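You operate a simulated robot arm through the tools that you are given. There is no shell and no other tool. Be economical: measure what you need, move in short steps, check, and stop when the job is done.

Carry out the task below with a simulated robot arm. There is one attempt and no reset: what you move stays moved.

JOB
Fetch the blue-lid jar and stand it on top of the small green can.
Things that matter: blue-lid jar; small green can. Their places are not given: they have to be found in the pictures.

The check looks at the end state, three seconds after you hand in, the way a careful person would. Anything else that was tipped, shoved, dropped, spilled or broken makes it a failure. Lids that push on must go on centred and level and be pressed home; caps that screw on are set level and turned clockwise until they are tight.

ROBOT AND FRAMES
A 7-joint arm with a two-finger parallel gripper, fixed in place. Base frame: the origin is at the foot of the arm, x ahead of it, y to its left, z up; the work surface is at about z = 0. Units: m, rad, N and s.
With the tool pointing down near the work surface it reaches from about 0.22 to 0.58 m from the base axis. Its first joint turns from -1.152 to 1.152 rad. Payload 2.5 kg.
Tool frame: the origin (TCP) lies between the finger pads and is the grasp point; the fingertips stand 0.023 m ahead of it; z points along the fingers, y is the line along which they close. Largest opening 0.094 m; finger width 0.038, thickness 0.01; the body of the gripper, 0.054 by 0.096 m, starts 0.039 m behind the TCP.
Orientation is that of the tool frame in the base frame, as [roll, pitch, yaw] about the fixed x, y, z axes, in that order (R = Rz(yaw) Ry(pitch) Rx(roll)). With the fingers straight down and closing along the base's y, the tool's x points along the base's -x, its y along +y and its z along -z.

CONTROLS
- The arm moves only by the tool apply_moves. Its argument "deltas" is a list of rows, each a list of 6 numbers: the shift along the tool's x, y, z in m, then the turn, a rotation vector about the tool's x, y, z in rad. In form: [[x, y, z, ax, ay, az], ...]. A call has 1 to 12 rows; each row shifts and turns the commanded pose from where the row before left it, along the tool's axes as they then stand. "gripper" is the gripper command, from -1 (fully open) to 1 (shut), values between in proportion, set as the call begins (left out, the last holds). Rows are played at 5 a second. More than 0.05 m and 0.15 rad between two rows, or a gripper value outside its range, and nothing of the call is played. A pose out of reach is approached as far as the arm can. The call stops where the force on the tool passes 40 N (or 10 N more than at its start, if that is more) or the arm is blocked; 0.2 s more then pass. The fingers move at their own pace (about 0.108 m/s each) and stop on an object; they squeeze with about 40 N. The grip force told is the motor's: it shows also when the fingers shut on nothing. Time passes only in rows, and 0.2 s behind the last, so rows that do not move let the fingers close. The reply holds the time, the measured pose of the TCP, the force on the tool along the base axes, the opening and the grip force, in the units named above and with some noise.
- Cameras (640 x 400 px; columns grow to the right, rows downward): "scene" is fixed at [0.1268, -0.4128, 0.5343]; the picture's right is [0.76, -0.65, 0.00], its down [-0.37, -0.44, -0.82] and it looks along [0.53, 0.63, -0.57] (base axes); focal length 358 px, centre (320, 200). "wrist" rides on the gripper at [-0.039, 0, -0.044] in the tool frame; the picture's right is [0.00, -1.00, 0.00], its down [0.97, 0.00, -0.24] and it looks along [0.24, 0.00, 0.97] (tool axes); focal length 218 px, centre (320, 200).
- snapshot(camera): a new picture of that camera. The clock stands still meanwhile.
- probe_pixels(camera, pixels): for up to 12 pixels [column, row] of the newest picture of that camera ("zoom" is the newest enlarged one), the place [x, y, z] in the base frame of the surface seen there, good to about 0.003 m, but the place of the scene camera against the robot may be out by one fixed shift of up to 0.012 m in any direction. The clock stands still meanwhile.
- enlarge(camera, box): a new picture of the part [left, top, right, bottom] of that camera's present view, enlarged. The clock stands still meanwhile.
- job_done(): hands the job in; it is judged then, once.

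Work in short steps. Measure before you move; look again where a grasp or a placing could have gone wrong, and mend it. You have 60 turns and 26 pictures in all, those below and enlarged ones among them. Open the gripper and draw the arm clear of the work before you hand the job in, unless the task says otherwise; then end with one line.

The tools are called as a command line: name --pt "numbers of a row" for each row, then --argument value for the rest, lists and objects as JSON in quotes. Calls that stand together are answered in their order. apply_moves: Moves the arm, as the interface text tells. Its arguments: {"type":"object","properties":{"deltas":{"type":"array"},"gripper":{"type":"number"}},"required":["deltas"]} The other tools are called the same way: snapshot (camera) takes a picture; probe_pixels (camera, pixels) gives the place of the surface under pixels of a picture; enlarge (camera, box) takes an enlarged picture of a part of a camera's view; job_done () hands the job in.

At the start:

```text
time_s: 0.0
position: [0.2837, -0.1503, 0.3562]
ee_rot: [3.141, -0.001, 3.141]
ft_force: [0.5, 0.5, 0.1]
width: 0.0942
gripper_force: 0.0
```

scene: 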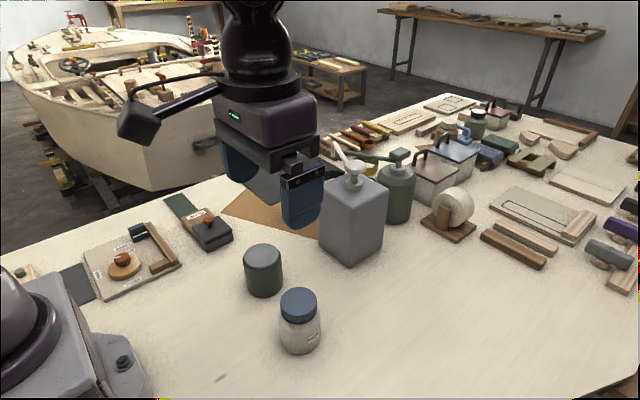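
wrist: 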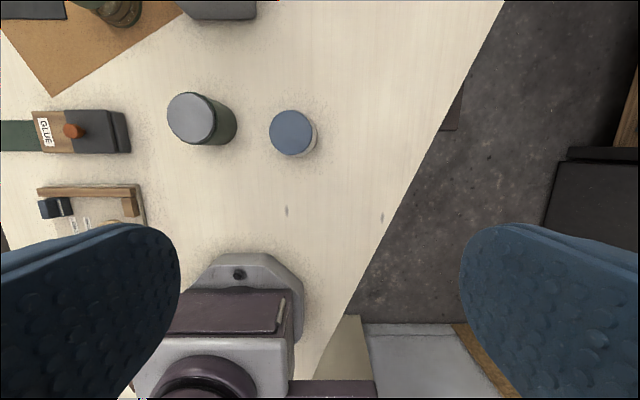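

The jar (blue lid) is at wrist px (292,133) and scene (299,320). The green can is at wrist (192,118) and scene (263,270). I'll probe points on both.

probe_pixels --camera "wrist" --pixels '[[292, 133], [272, 133], [313, 133], [292, 112], [292, 154], [192, 118], [169, 118], [215, 118], [192, 95], [192, 142], [250, 190], [312, 140]]'

probe_pixels --camera "scene" --pixels '[[299, 303], [282, 300], [316, 300], [299, 335], [299, 350], [263, 256], [245, 257], [281, 257], [263, 290], [300, 375], [263, 246], [263, 268]]'

enlarge --camera "scene" --box '[210, 220, 370, 370]'

```text
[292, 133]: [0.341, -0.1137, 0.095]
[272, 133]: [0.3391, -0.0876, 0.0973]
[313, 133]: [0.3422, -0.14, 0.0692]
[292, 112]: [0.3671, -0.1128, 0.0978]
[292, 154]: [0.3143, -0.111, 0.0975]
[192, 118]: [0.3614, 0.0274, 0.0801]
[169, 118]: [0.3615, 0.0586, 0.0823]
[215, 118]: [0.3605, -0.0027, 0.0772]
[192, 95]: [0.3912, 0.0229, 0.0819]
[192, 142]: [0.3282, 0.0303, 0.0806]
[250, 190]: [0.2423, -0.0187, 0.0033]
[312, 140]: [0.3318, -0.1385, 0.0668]
```

```text
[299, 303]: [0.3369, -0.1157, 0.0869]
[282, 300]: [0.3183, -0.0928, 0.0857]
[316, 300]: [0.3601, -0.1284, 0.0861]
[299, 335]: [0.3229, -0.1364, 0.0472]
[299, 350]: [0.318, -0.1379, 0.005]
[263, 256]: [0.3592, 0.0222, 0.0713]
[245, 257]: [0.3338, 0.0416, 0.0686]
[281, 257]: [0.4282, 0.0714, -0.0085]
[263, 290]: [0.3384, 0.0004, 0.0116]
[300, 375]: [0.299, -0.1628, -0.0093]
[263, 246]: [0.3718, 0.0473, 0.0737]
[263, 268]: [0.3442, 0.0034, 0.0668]
```

```text
2.67 times, centred on (290, 295) of scene
```

zoom: 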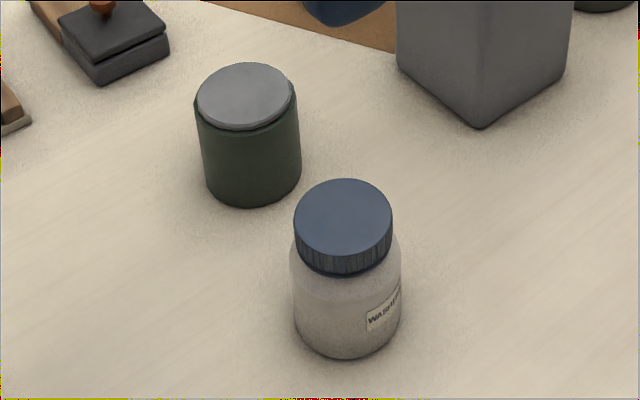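

From the wrist view, the lid is centred near (0.341, -0.114) with its top at 0.096. The can top is centred near (0.361, 0.027) at z 0.080. I'll move above the jar at z≈0.19 with the gripper open.

apply_moves --pt "-0.019 0.012 0.03 0 0 0" --pt "-0.019 0.012 0.03 0 0 0" --pt "-0.019 0.0123 0.03 0 0 0" --pt "0 0 0.03 0 0 0" --pt "0 0 0.03 0 0 0" --pt "0 0 0.016 0 0 0" --pt "0 0 0 0 0 0" --gripper -1

snapshot --camera "wrist"

```text
time_s: 1.6
position: [0.3417, -0.113, 0.1909]
ee_rot: [-3.141, 0.0, -3.141]
ft_force: [0.0, -0.1, -0.5]
width: 0.0939
gripper_force: 0.0
```

```text
22 pictures are left
```

wrist: 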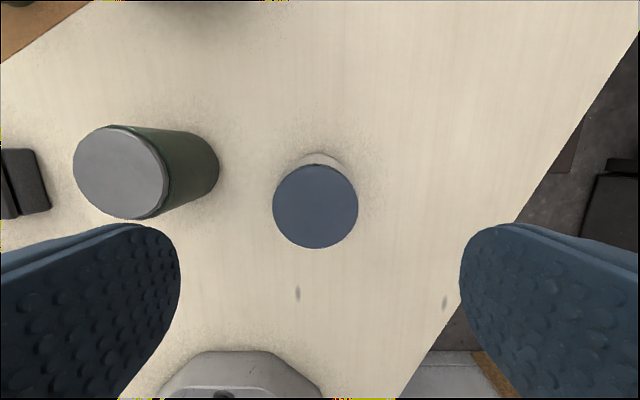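

The lid spans columns 273–358 and rows 163–248, so its centre is at about (315,206). I'll probe its edges, the can's top edges, and the table.

probe_pixels --camera "wrist" --pixels '[[315, 206], [276, 206], [355, 206], [315, 168], [315, 244], [320, 158], [77, 172], [160, 172], [120, 130], [120, 214], [118, 172], [420, 150]]'

```text
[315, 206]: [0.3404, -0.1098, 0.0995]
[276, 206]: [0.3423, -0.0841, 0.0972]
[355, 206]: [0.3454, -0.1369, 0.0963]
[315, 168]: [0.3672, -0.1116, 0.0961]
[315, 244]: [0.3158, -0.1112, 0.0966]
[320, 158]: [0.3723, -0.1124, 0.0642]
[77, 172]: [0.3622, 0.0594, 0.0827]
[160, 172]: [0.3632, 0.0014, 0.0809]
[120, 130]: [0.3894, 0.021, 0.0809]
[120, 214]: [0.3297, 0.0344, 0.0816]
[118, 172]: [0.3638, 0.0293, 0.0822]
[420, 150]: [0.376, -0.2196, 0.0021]
```

The jar centre is (0.3415, -0.1105), with the lid top at 0.097. I'll shift +0.0025 in y and descend to z≈0.064. The fingers will then hold the body at 0.041–0.065, with the palm clear of the lid.

apply_moves --pt "0 0.0025 0.03 0 0 0" --pt "0 0 0.03 0 0 0" --pt "0 0 0.03 0 0 0" --pt "0 0 0.02 0 0 0" --pt "0 0 0.0169 0 0 0" --pt "0 0 0 0 0 0"

snapshot --camera "scene"

```text
time_s: 3.0
position: [0.3433, -0.1101, 0.0615]
ee_rot: [-3.141, 0.001, -3.141]
ft_force: [-0.6, 0.6, -0.1]
width: 0.0938
gripper_force: 0.0
```

```text
21 pictures are left
```

scene: 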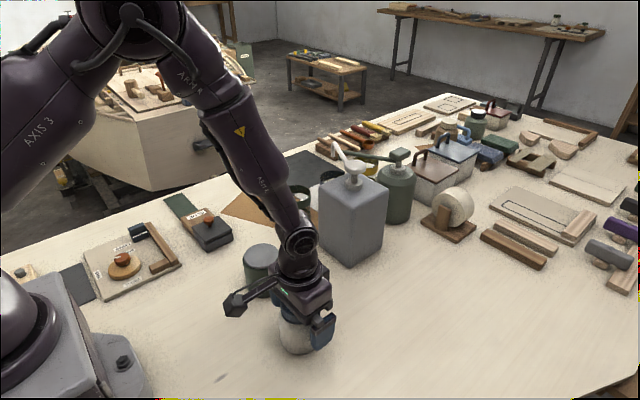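

The arm reached z 0.0615 with no contact, and the fingers are around the jar. Closing now.

apply_moves --pt "0 0 0 0 0 0" --pt "0 0 0 0 0 0" --pt "0 0 0 0 0 0" --pt "0 0 0 0 0 0" --gripper 1

```text
time_s: 4.0
position: [0.3421, -0.1106, 0.0634]
ee_rot: [3.141, 0.0, -3.14]
ft_force: [-0.6, -0.7, -0.4]
width: 0.0657
gripper_force: 40.4
```

The grip holds at width 0.066. I'll lift 0.12 straight up, then look.

apply_moves --pt "0 0 -0.01 0 0 0" --pt "0 0 -0.02 0 0 0" --pt "0 0 -0.03 0 0 0" --pt "0 0 -0.03 0 0 0" --pt "0 0 -0.03 0 0 0" --pt "0 0 0 0 0 0"

snapshot --camera "wrist"

snapshot --camera "scene"

```text
time_s: 5.4
position: [0.3405, -0.1109, 0.1834]
ee_rot: [-3.141, 0.001, -3.139]
ft_force: [0.3, -0.4, -0.4]
width: 0.0655
gripper_force: 39.3
```

```text
20 pictures are left
```

wrist: 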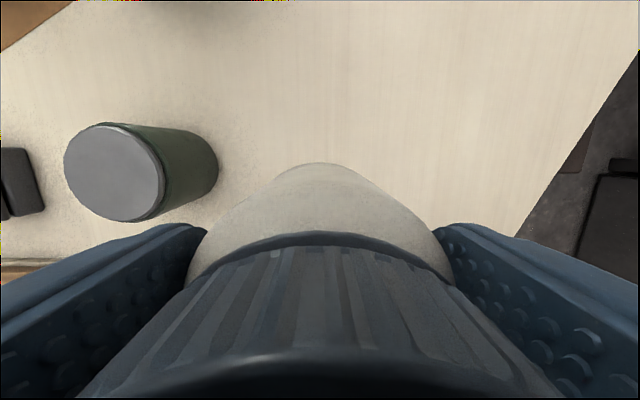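

```text
19 pictures are left
```

scene: 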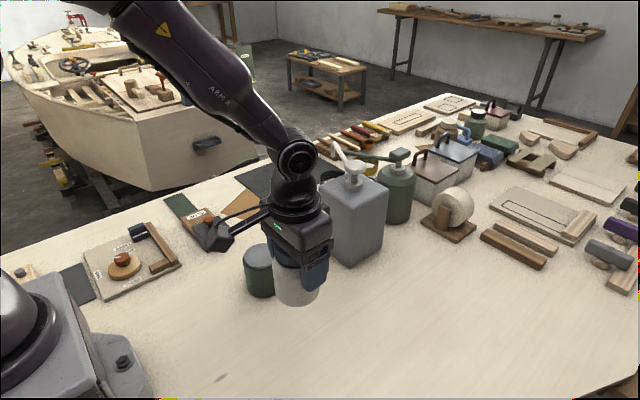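

The jar is held upright and its bottom (z≈0.12) clears the can top at 0.081. I'll refine the can's centre: its top ellipse covers columns 65–162 and rows 123–221.

probe_pixels --camera "wrist" --pixels '[[67, 170], [156, 172], [98, 125], [128, 218], [113, 171], [85, 135], [145, 208], [75, 205], [148, 142], [115, 130], [115, 215], [112, 160]]'

enlarge --camera "wrist" --box '[40, 100, 240, 240]'

```text
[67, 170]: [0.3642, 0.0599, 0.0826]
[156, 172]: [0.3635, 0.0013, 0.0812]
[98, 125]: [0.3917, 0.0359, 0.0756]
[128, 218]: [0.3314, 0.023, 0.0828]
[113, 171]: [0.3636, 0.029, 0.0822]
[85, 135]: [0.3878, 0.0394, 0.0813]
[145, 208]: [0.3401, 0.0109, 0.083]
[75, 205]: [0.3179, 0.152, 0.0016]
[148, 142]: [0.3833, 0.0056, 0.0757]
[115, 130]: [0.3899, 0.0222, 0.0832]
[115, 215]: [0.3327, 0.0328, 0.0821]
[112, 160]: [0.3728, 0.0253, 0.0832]
```

```text
2.86 times, centred on (140, 170) of wrist
```

zoom: 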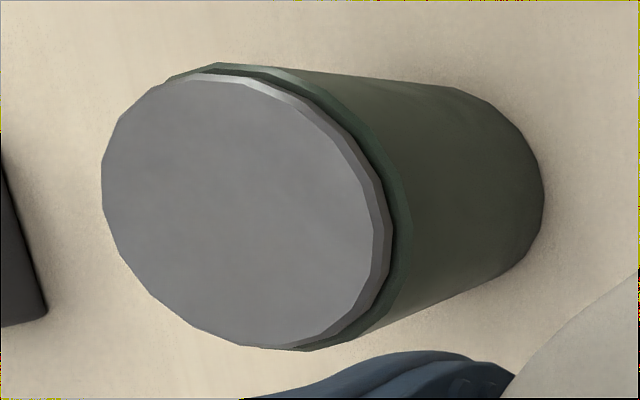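

The can top centre is about (0.362, 0.0295) at z 0.082. I'll carry the jar over it at the present height, +0.0207 in x and +0.140 in y.

apply_moves --pt "-0.003 0.02 0 0 0 0" --pt "-0.004 0.025 0 0 0 0" --pt "-0.004 0.025 0 0 0 0" --pt "-0.004 0.025 0 0 0 0" --pt "-0.0037 0.025 0 0 0 0" --pt "-0.002 0.02 0 0 0 0" --pt "0 0 0 0 0 0" --pt "0 0 0 0 0 0"

enlarge --camera "scene" --box '[180, 170, 340, 320]'

snapshot --camera "wrist"

```text
time_s: 7.2
position: [0.363, 0.0312, 0.1826]
ee_rot: [3.141, 0.0, -3.14]
ft_force: [-0.3, -0.6, -2.0]
width: 0.0658
gripper_force: 40.7
```

```text
2.67 times, centred on (260, 245) of scene
```

zoom: 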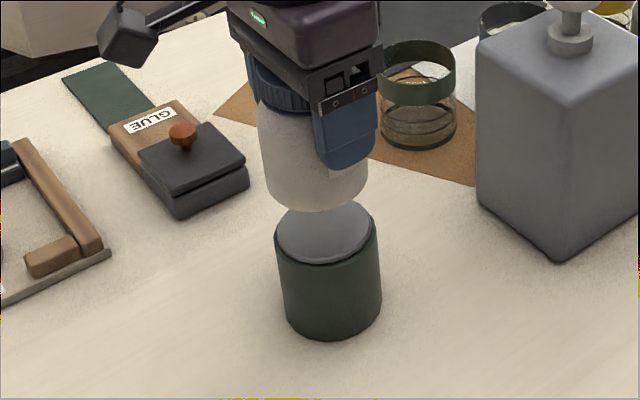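

```text
16 pictures are left
```

wrist: 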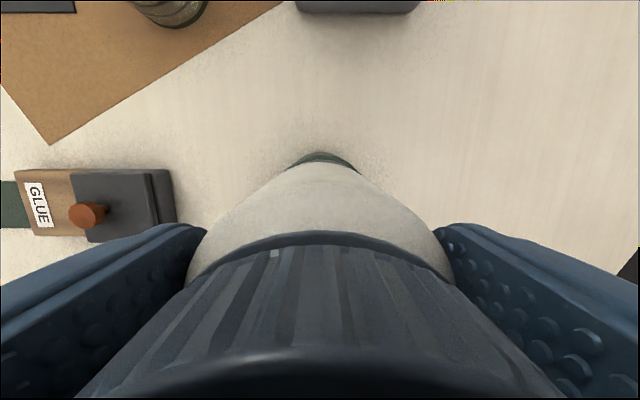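

The jar sits above the can, perhaps 1–2 mm too far left (+y) in the scene view, which agrees with the pose reading y=0.0312. I'll correct -0.0015 in y and lower to about 8 mm above contact.

apply_moves --pt "0 -0.0015 0.01 0 0 0" --pt "0 0 0.01 0 0 0" --pt "0 0 0.01 0 0 0" --pt "0 0 0 0 0 0" --pt "0 0 0 0 0 0"

enlarge --camera "scene" --box '[210, 190, 310, 310]'

enlarge --camera "wrist" --box '[240, 120, 400, 240]'

```text
time_s: 8.4
position: [0.3618, 0.0284, 0.1529]
ee_rot: [3.141, 0.0, -3.141]
ft_force: [0.4, 0.0, -1.0]
width: 0.0657
gripper_force: 39.9
```

```text
3.33 times, centred on (260, 250) of scene
```

zoom: 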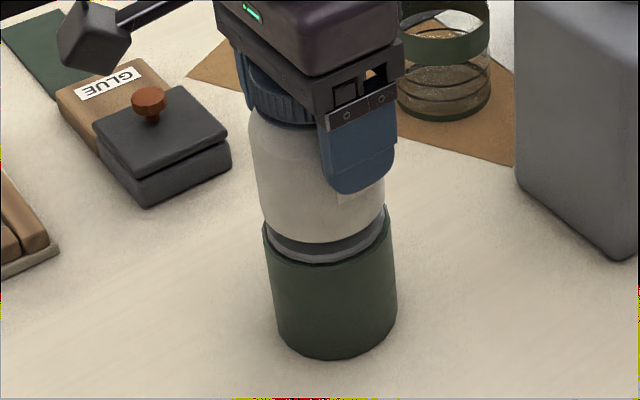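

```text
3.33 times, centred on (320, 180) of wrist
```

zoom: 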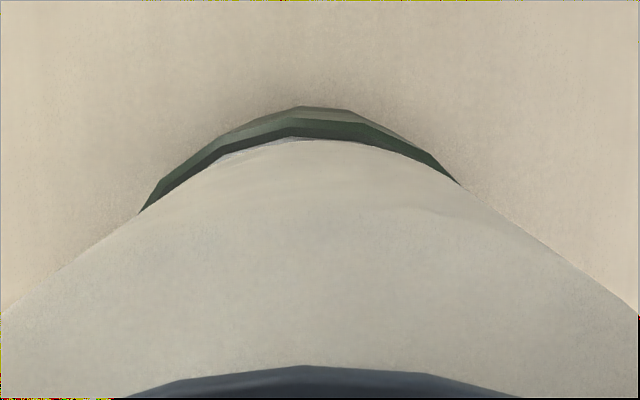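

The jar is well centred. The wrist crescent suggests the can is about 1 mm further toward +y, so I'll nudge that way and lower in small steps to contact.

apply_moves --pt "0 0.001 0.002 0 0 0" --pt "0 0 0.002 0 0 0" --pt "0 0 0.001 0 0 0" --pt "0 0 0.001 0 0 0" --pt "0 0 0 0 0 0"

```text
time_s: 9.6
position: [0.3608, 0.0283, 0.1472]
ee_rot: [-3.141, 0.0, 3.141]
ft_force: [0.0, -1.6, -0.3]
width: 0.0657
gripper_force: 40.1
```

No contact yet; I'll continue down in 0.7 mm steps.

apply_moves --pt "0 0 0.0007 0 0 0" --pt "0 0 0.0007 0 0 0" --pt "0 0 0 0 0 0"

apply_moves --pt "0 0 0.0007 0 0 0" --pt "0 0 0.0007 0 0 0" --pt "0 0 0 0 0 0"

enlarge --camera "scene" --box '[220, 210, 300, 300]'

```text
time_s: 10.4
position: [0.3622, 0.0298, 0.1454]
ee_rot: [3.141, 0.0, -3.14]
ft_force: [-0.3, 0.3, -0.6]
width: 0.0655
gripper_force: 40.3
```

```text
time_s: 11.2
position: [0.362, 0.03, 0.144]
ee_rot: [3.139, 0.001, 3.141]
ft_force: [0.0, -0.9, -1.5]
width: 0.0655
gripper_force: 40.8
```

```text
4.44 times, centred on (260, 255) of scene
```

zoom: 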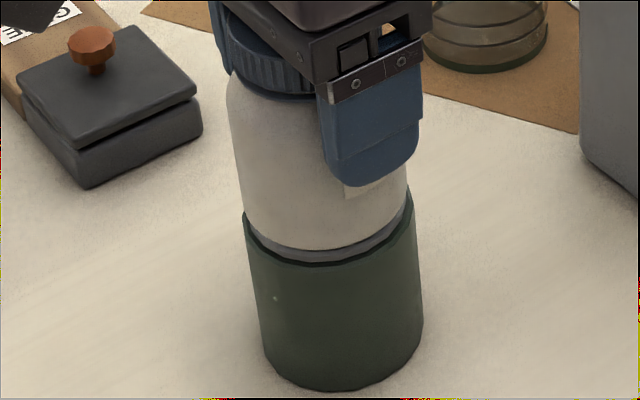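

Nearly down, but still no clear contact force. I'll take a few more 0.7 mm steps.

apply_moves --pt "0 0 0.0007 0 0 0" --pt "0 0 0.0007 0 0 0" --pt "0 0 0 0 0 0"

```text
time_s: 12.0
position: [0.3616, 0.0288, 0.1429]
ee_rot: [3.14, -0.001, -3.14]
ft_force: [-9.2, 1.8, 26.2]
width: 0.0655
gripper_force: 39.9
```

Contact at 26 N. I'll back off 0.5 mm to relieve the pressure and read the force.

apply_moves --pt "0 0 -0.0005 0 0 0" --pt "0 0 0 0 0 0"

enlarge --camera "scene" --box '[220, 210, 300, 300]'

```text
time_s: 12.6
position: [0.3632, 0.0299, 0.1436]
ee_rot: [3.142, 0.001, 3.141]
ft_force: [-8.6, 2.2, 35.2]
width: 0.0658
gripper_force: 39.6
```

```text
4.44 times, centred on (260, 255) of scene
```

zoom: 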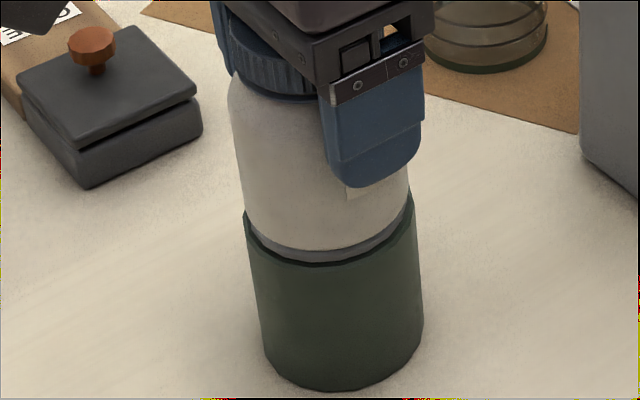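

Still 35 N, because the arm lags the command. I'll relieve another 0.6 mm.

apply_moves --pt "0 0 -0.0006 0 0 0" --pt "0 0 0 0 0 0" --pt "0 0 0 0 0 0"

```text
time_s: 13.4
position: [0.3624, 0.0297, 0.1435]
ee_rot: [-3.141, 0.003, -3.139]
ft_force: [-0.2, 3.3, 24.4]
width: 0.0651
gripper_force: 40.6
```

apply_moves --pt "0 0 -0.0006 0 0 0" --pt "0 0 0 0 0 0" --pt "0 0 0 0 0 0"

```text
time_s: 14.2
position: [0.3608, 0.03, 0.1427]
ee_rot: [3.139, 0.0, -3.141]
ft_force: [2.7, 0.3, 6.0]
width: 0.0658
gripper_force: 40.1
```

The force is down to 6 N, so the jar rests lightly on the can. I'll open partway, to about 0.08, for an even release and then open fully.

apply_moves --pt "0 0 0 0 0 0" --pt "0 0 0 0 0 0" --pt "0 0 0 0 0 0" --gripper -0.7

enlarge --camera "scene" --box '[210, 190, 310, 310]'

```text
time_s: 15.0
position: [0.3611, 0.0287, 0.1439]
ee_rot: [-3.141, 0.001, 3.14]
ft_force: [0.4, 0.7, -0.5]
width: 0.0798
gripper_force: 0.2
```

```text
3.33 times, centred on (260, 250) of scene
```

zoom: 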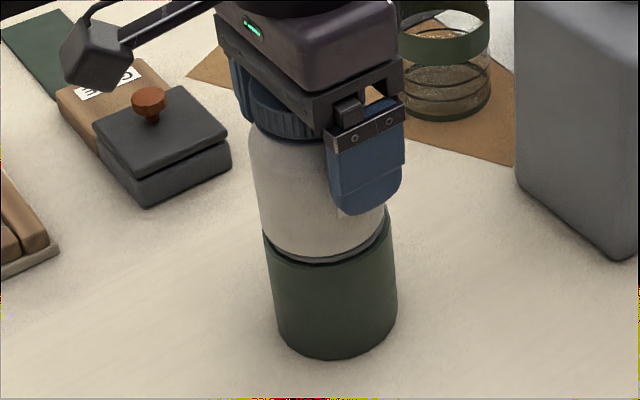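

The jar stands on the can, released. I'll open fully and rise straight up.

apply_moves --pt "0 0 0 0 0 0" --pt "0 0 -0.01 0 0 0" --pt "0 0 -0.02 0 0 0" --pt "0 0 -0.03 0 0 0" --pt "0 0 -0.03 0 0 0" --pt "0 0 -0.03 0 0 0" --pt "0 0 -0.03 0 0 0" --pt "0 0 0 0 0 0" --gripper -1

enlarge --camera "scene" --box '[210, 190, 310, 310]'

snapshot --camera "wrist"

```text
time_s: 16.8
position: [0.3626, 0.0287, 0.2944]
ee_rot: [3.141, 0.0, -3.141]
ft_force: [0.2, 0.0, -0.4]
width: 0.094
gripper_force: 0.0
```

```text
3.33 times, centred on (260, 250) of scene
```

zoom: 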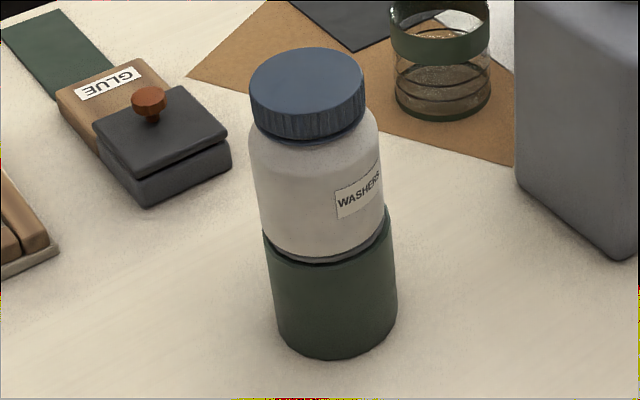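

```text
9 pictures are left
```

wrist: 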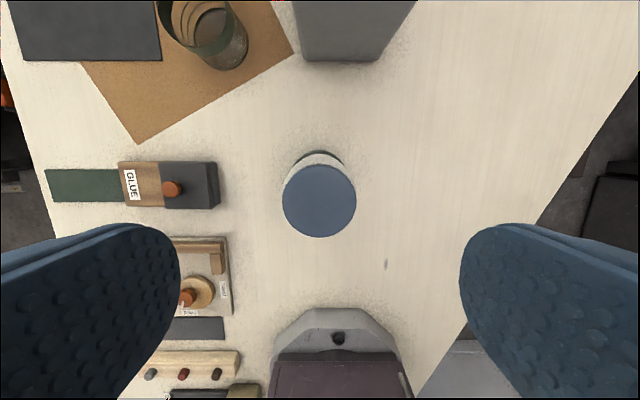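

The jar stands upright and centred on the green can, nothing else has moved, and the open gripper is about 9 cm clear above it. Handing in.

job_done

```text
The job is handed in.
```

The blue-lid jar is standing upright and centred on top of the small green can, the gripper is open and clear above it, and the job is handed in.
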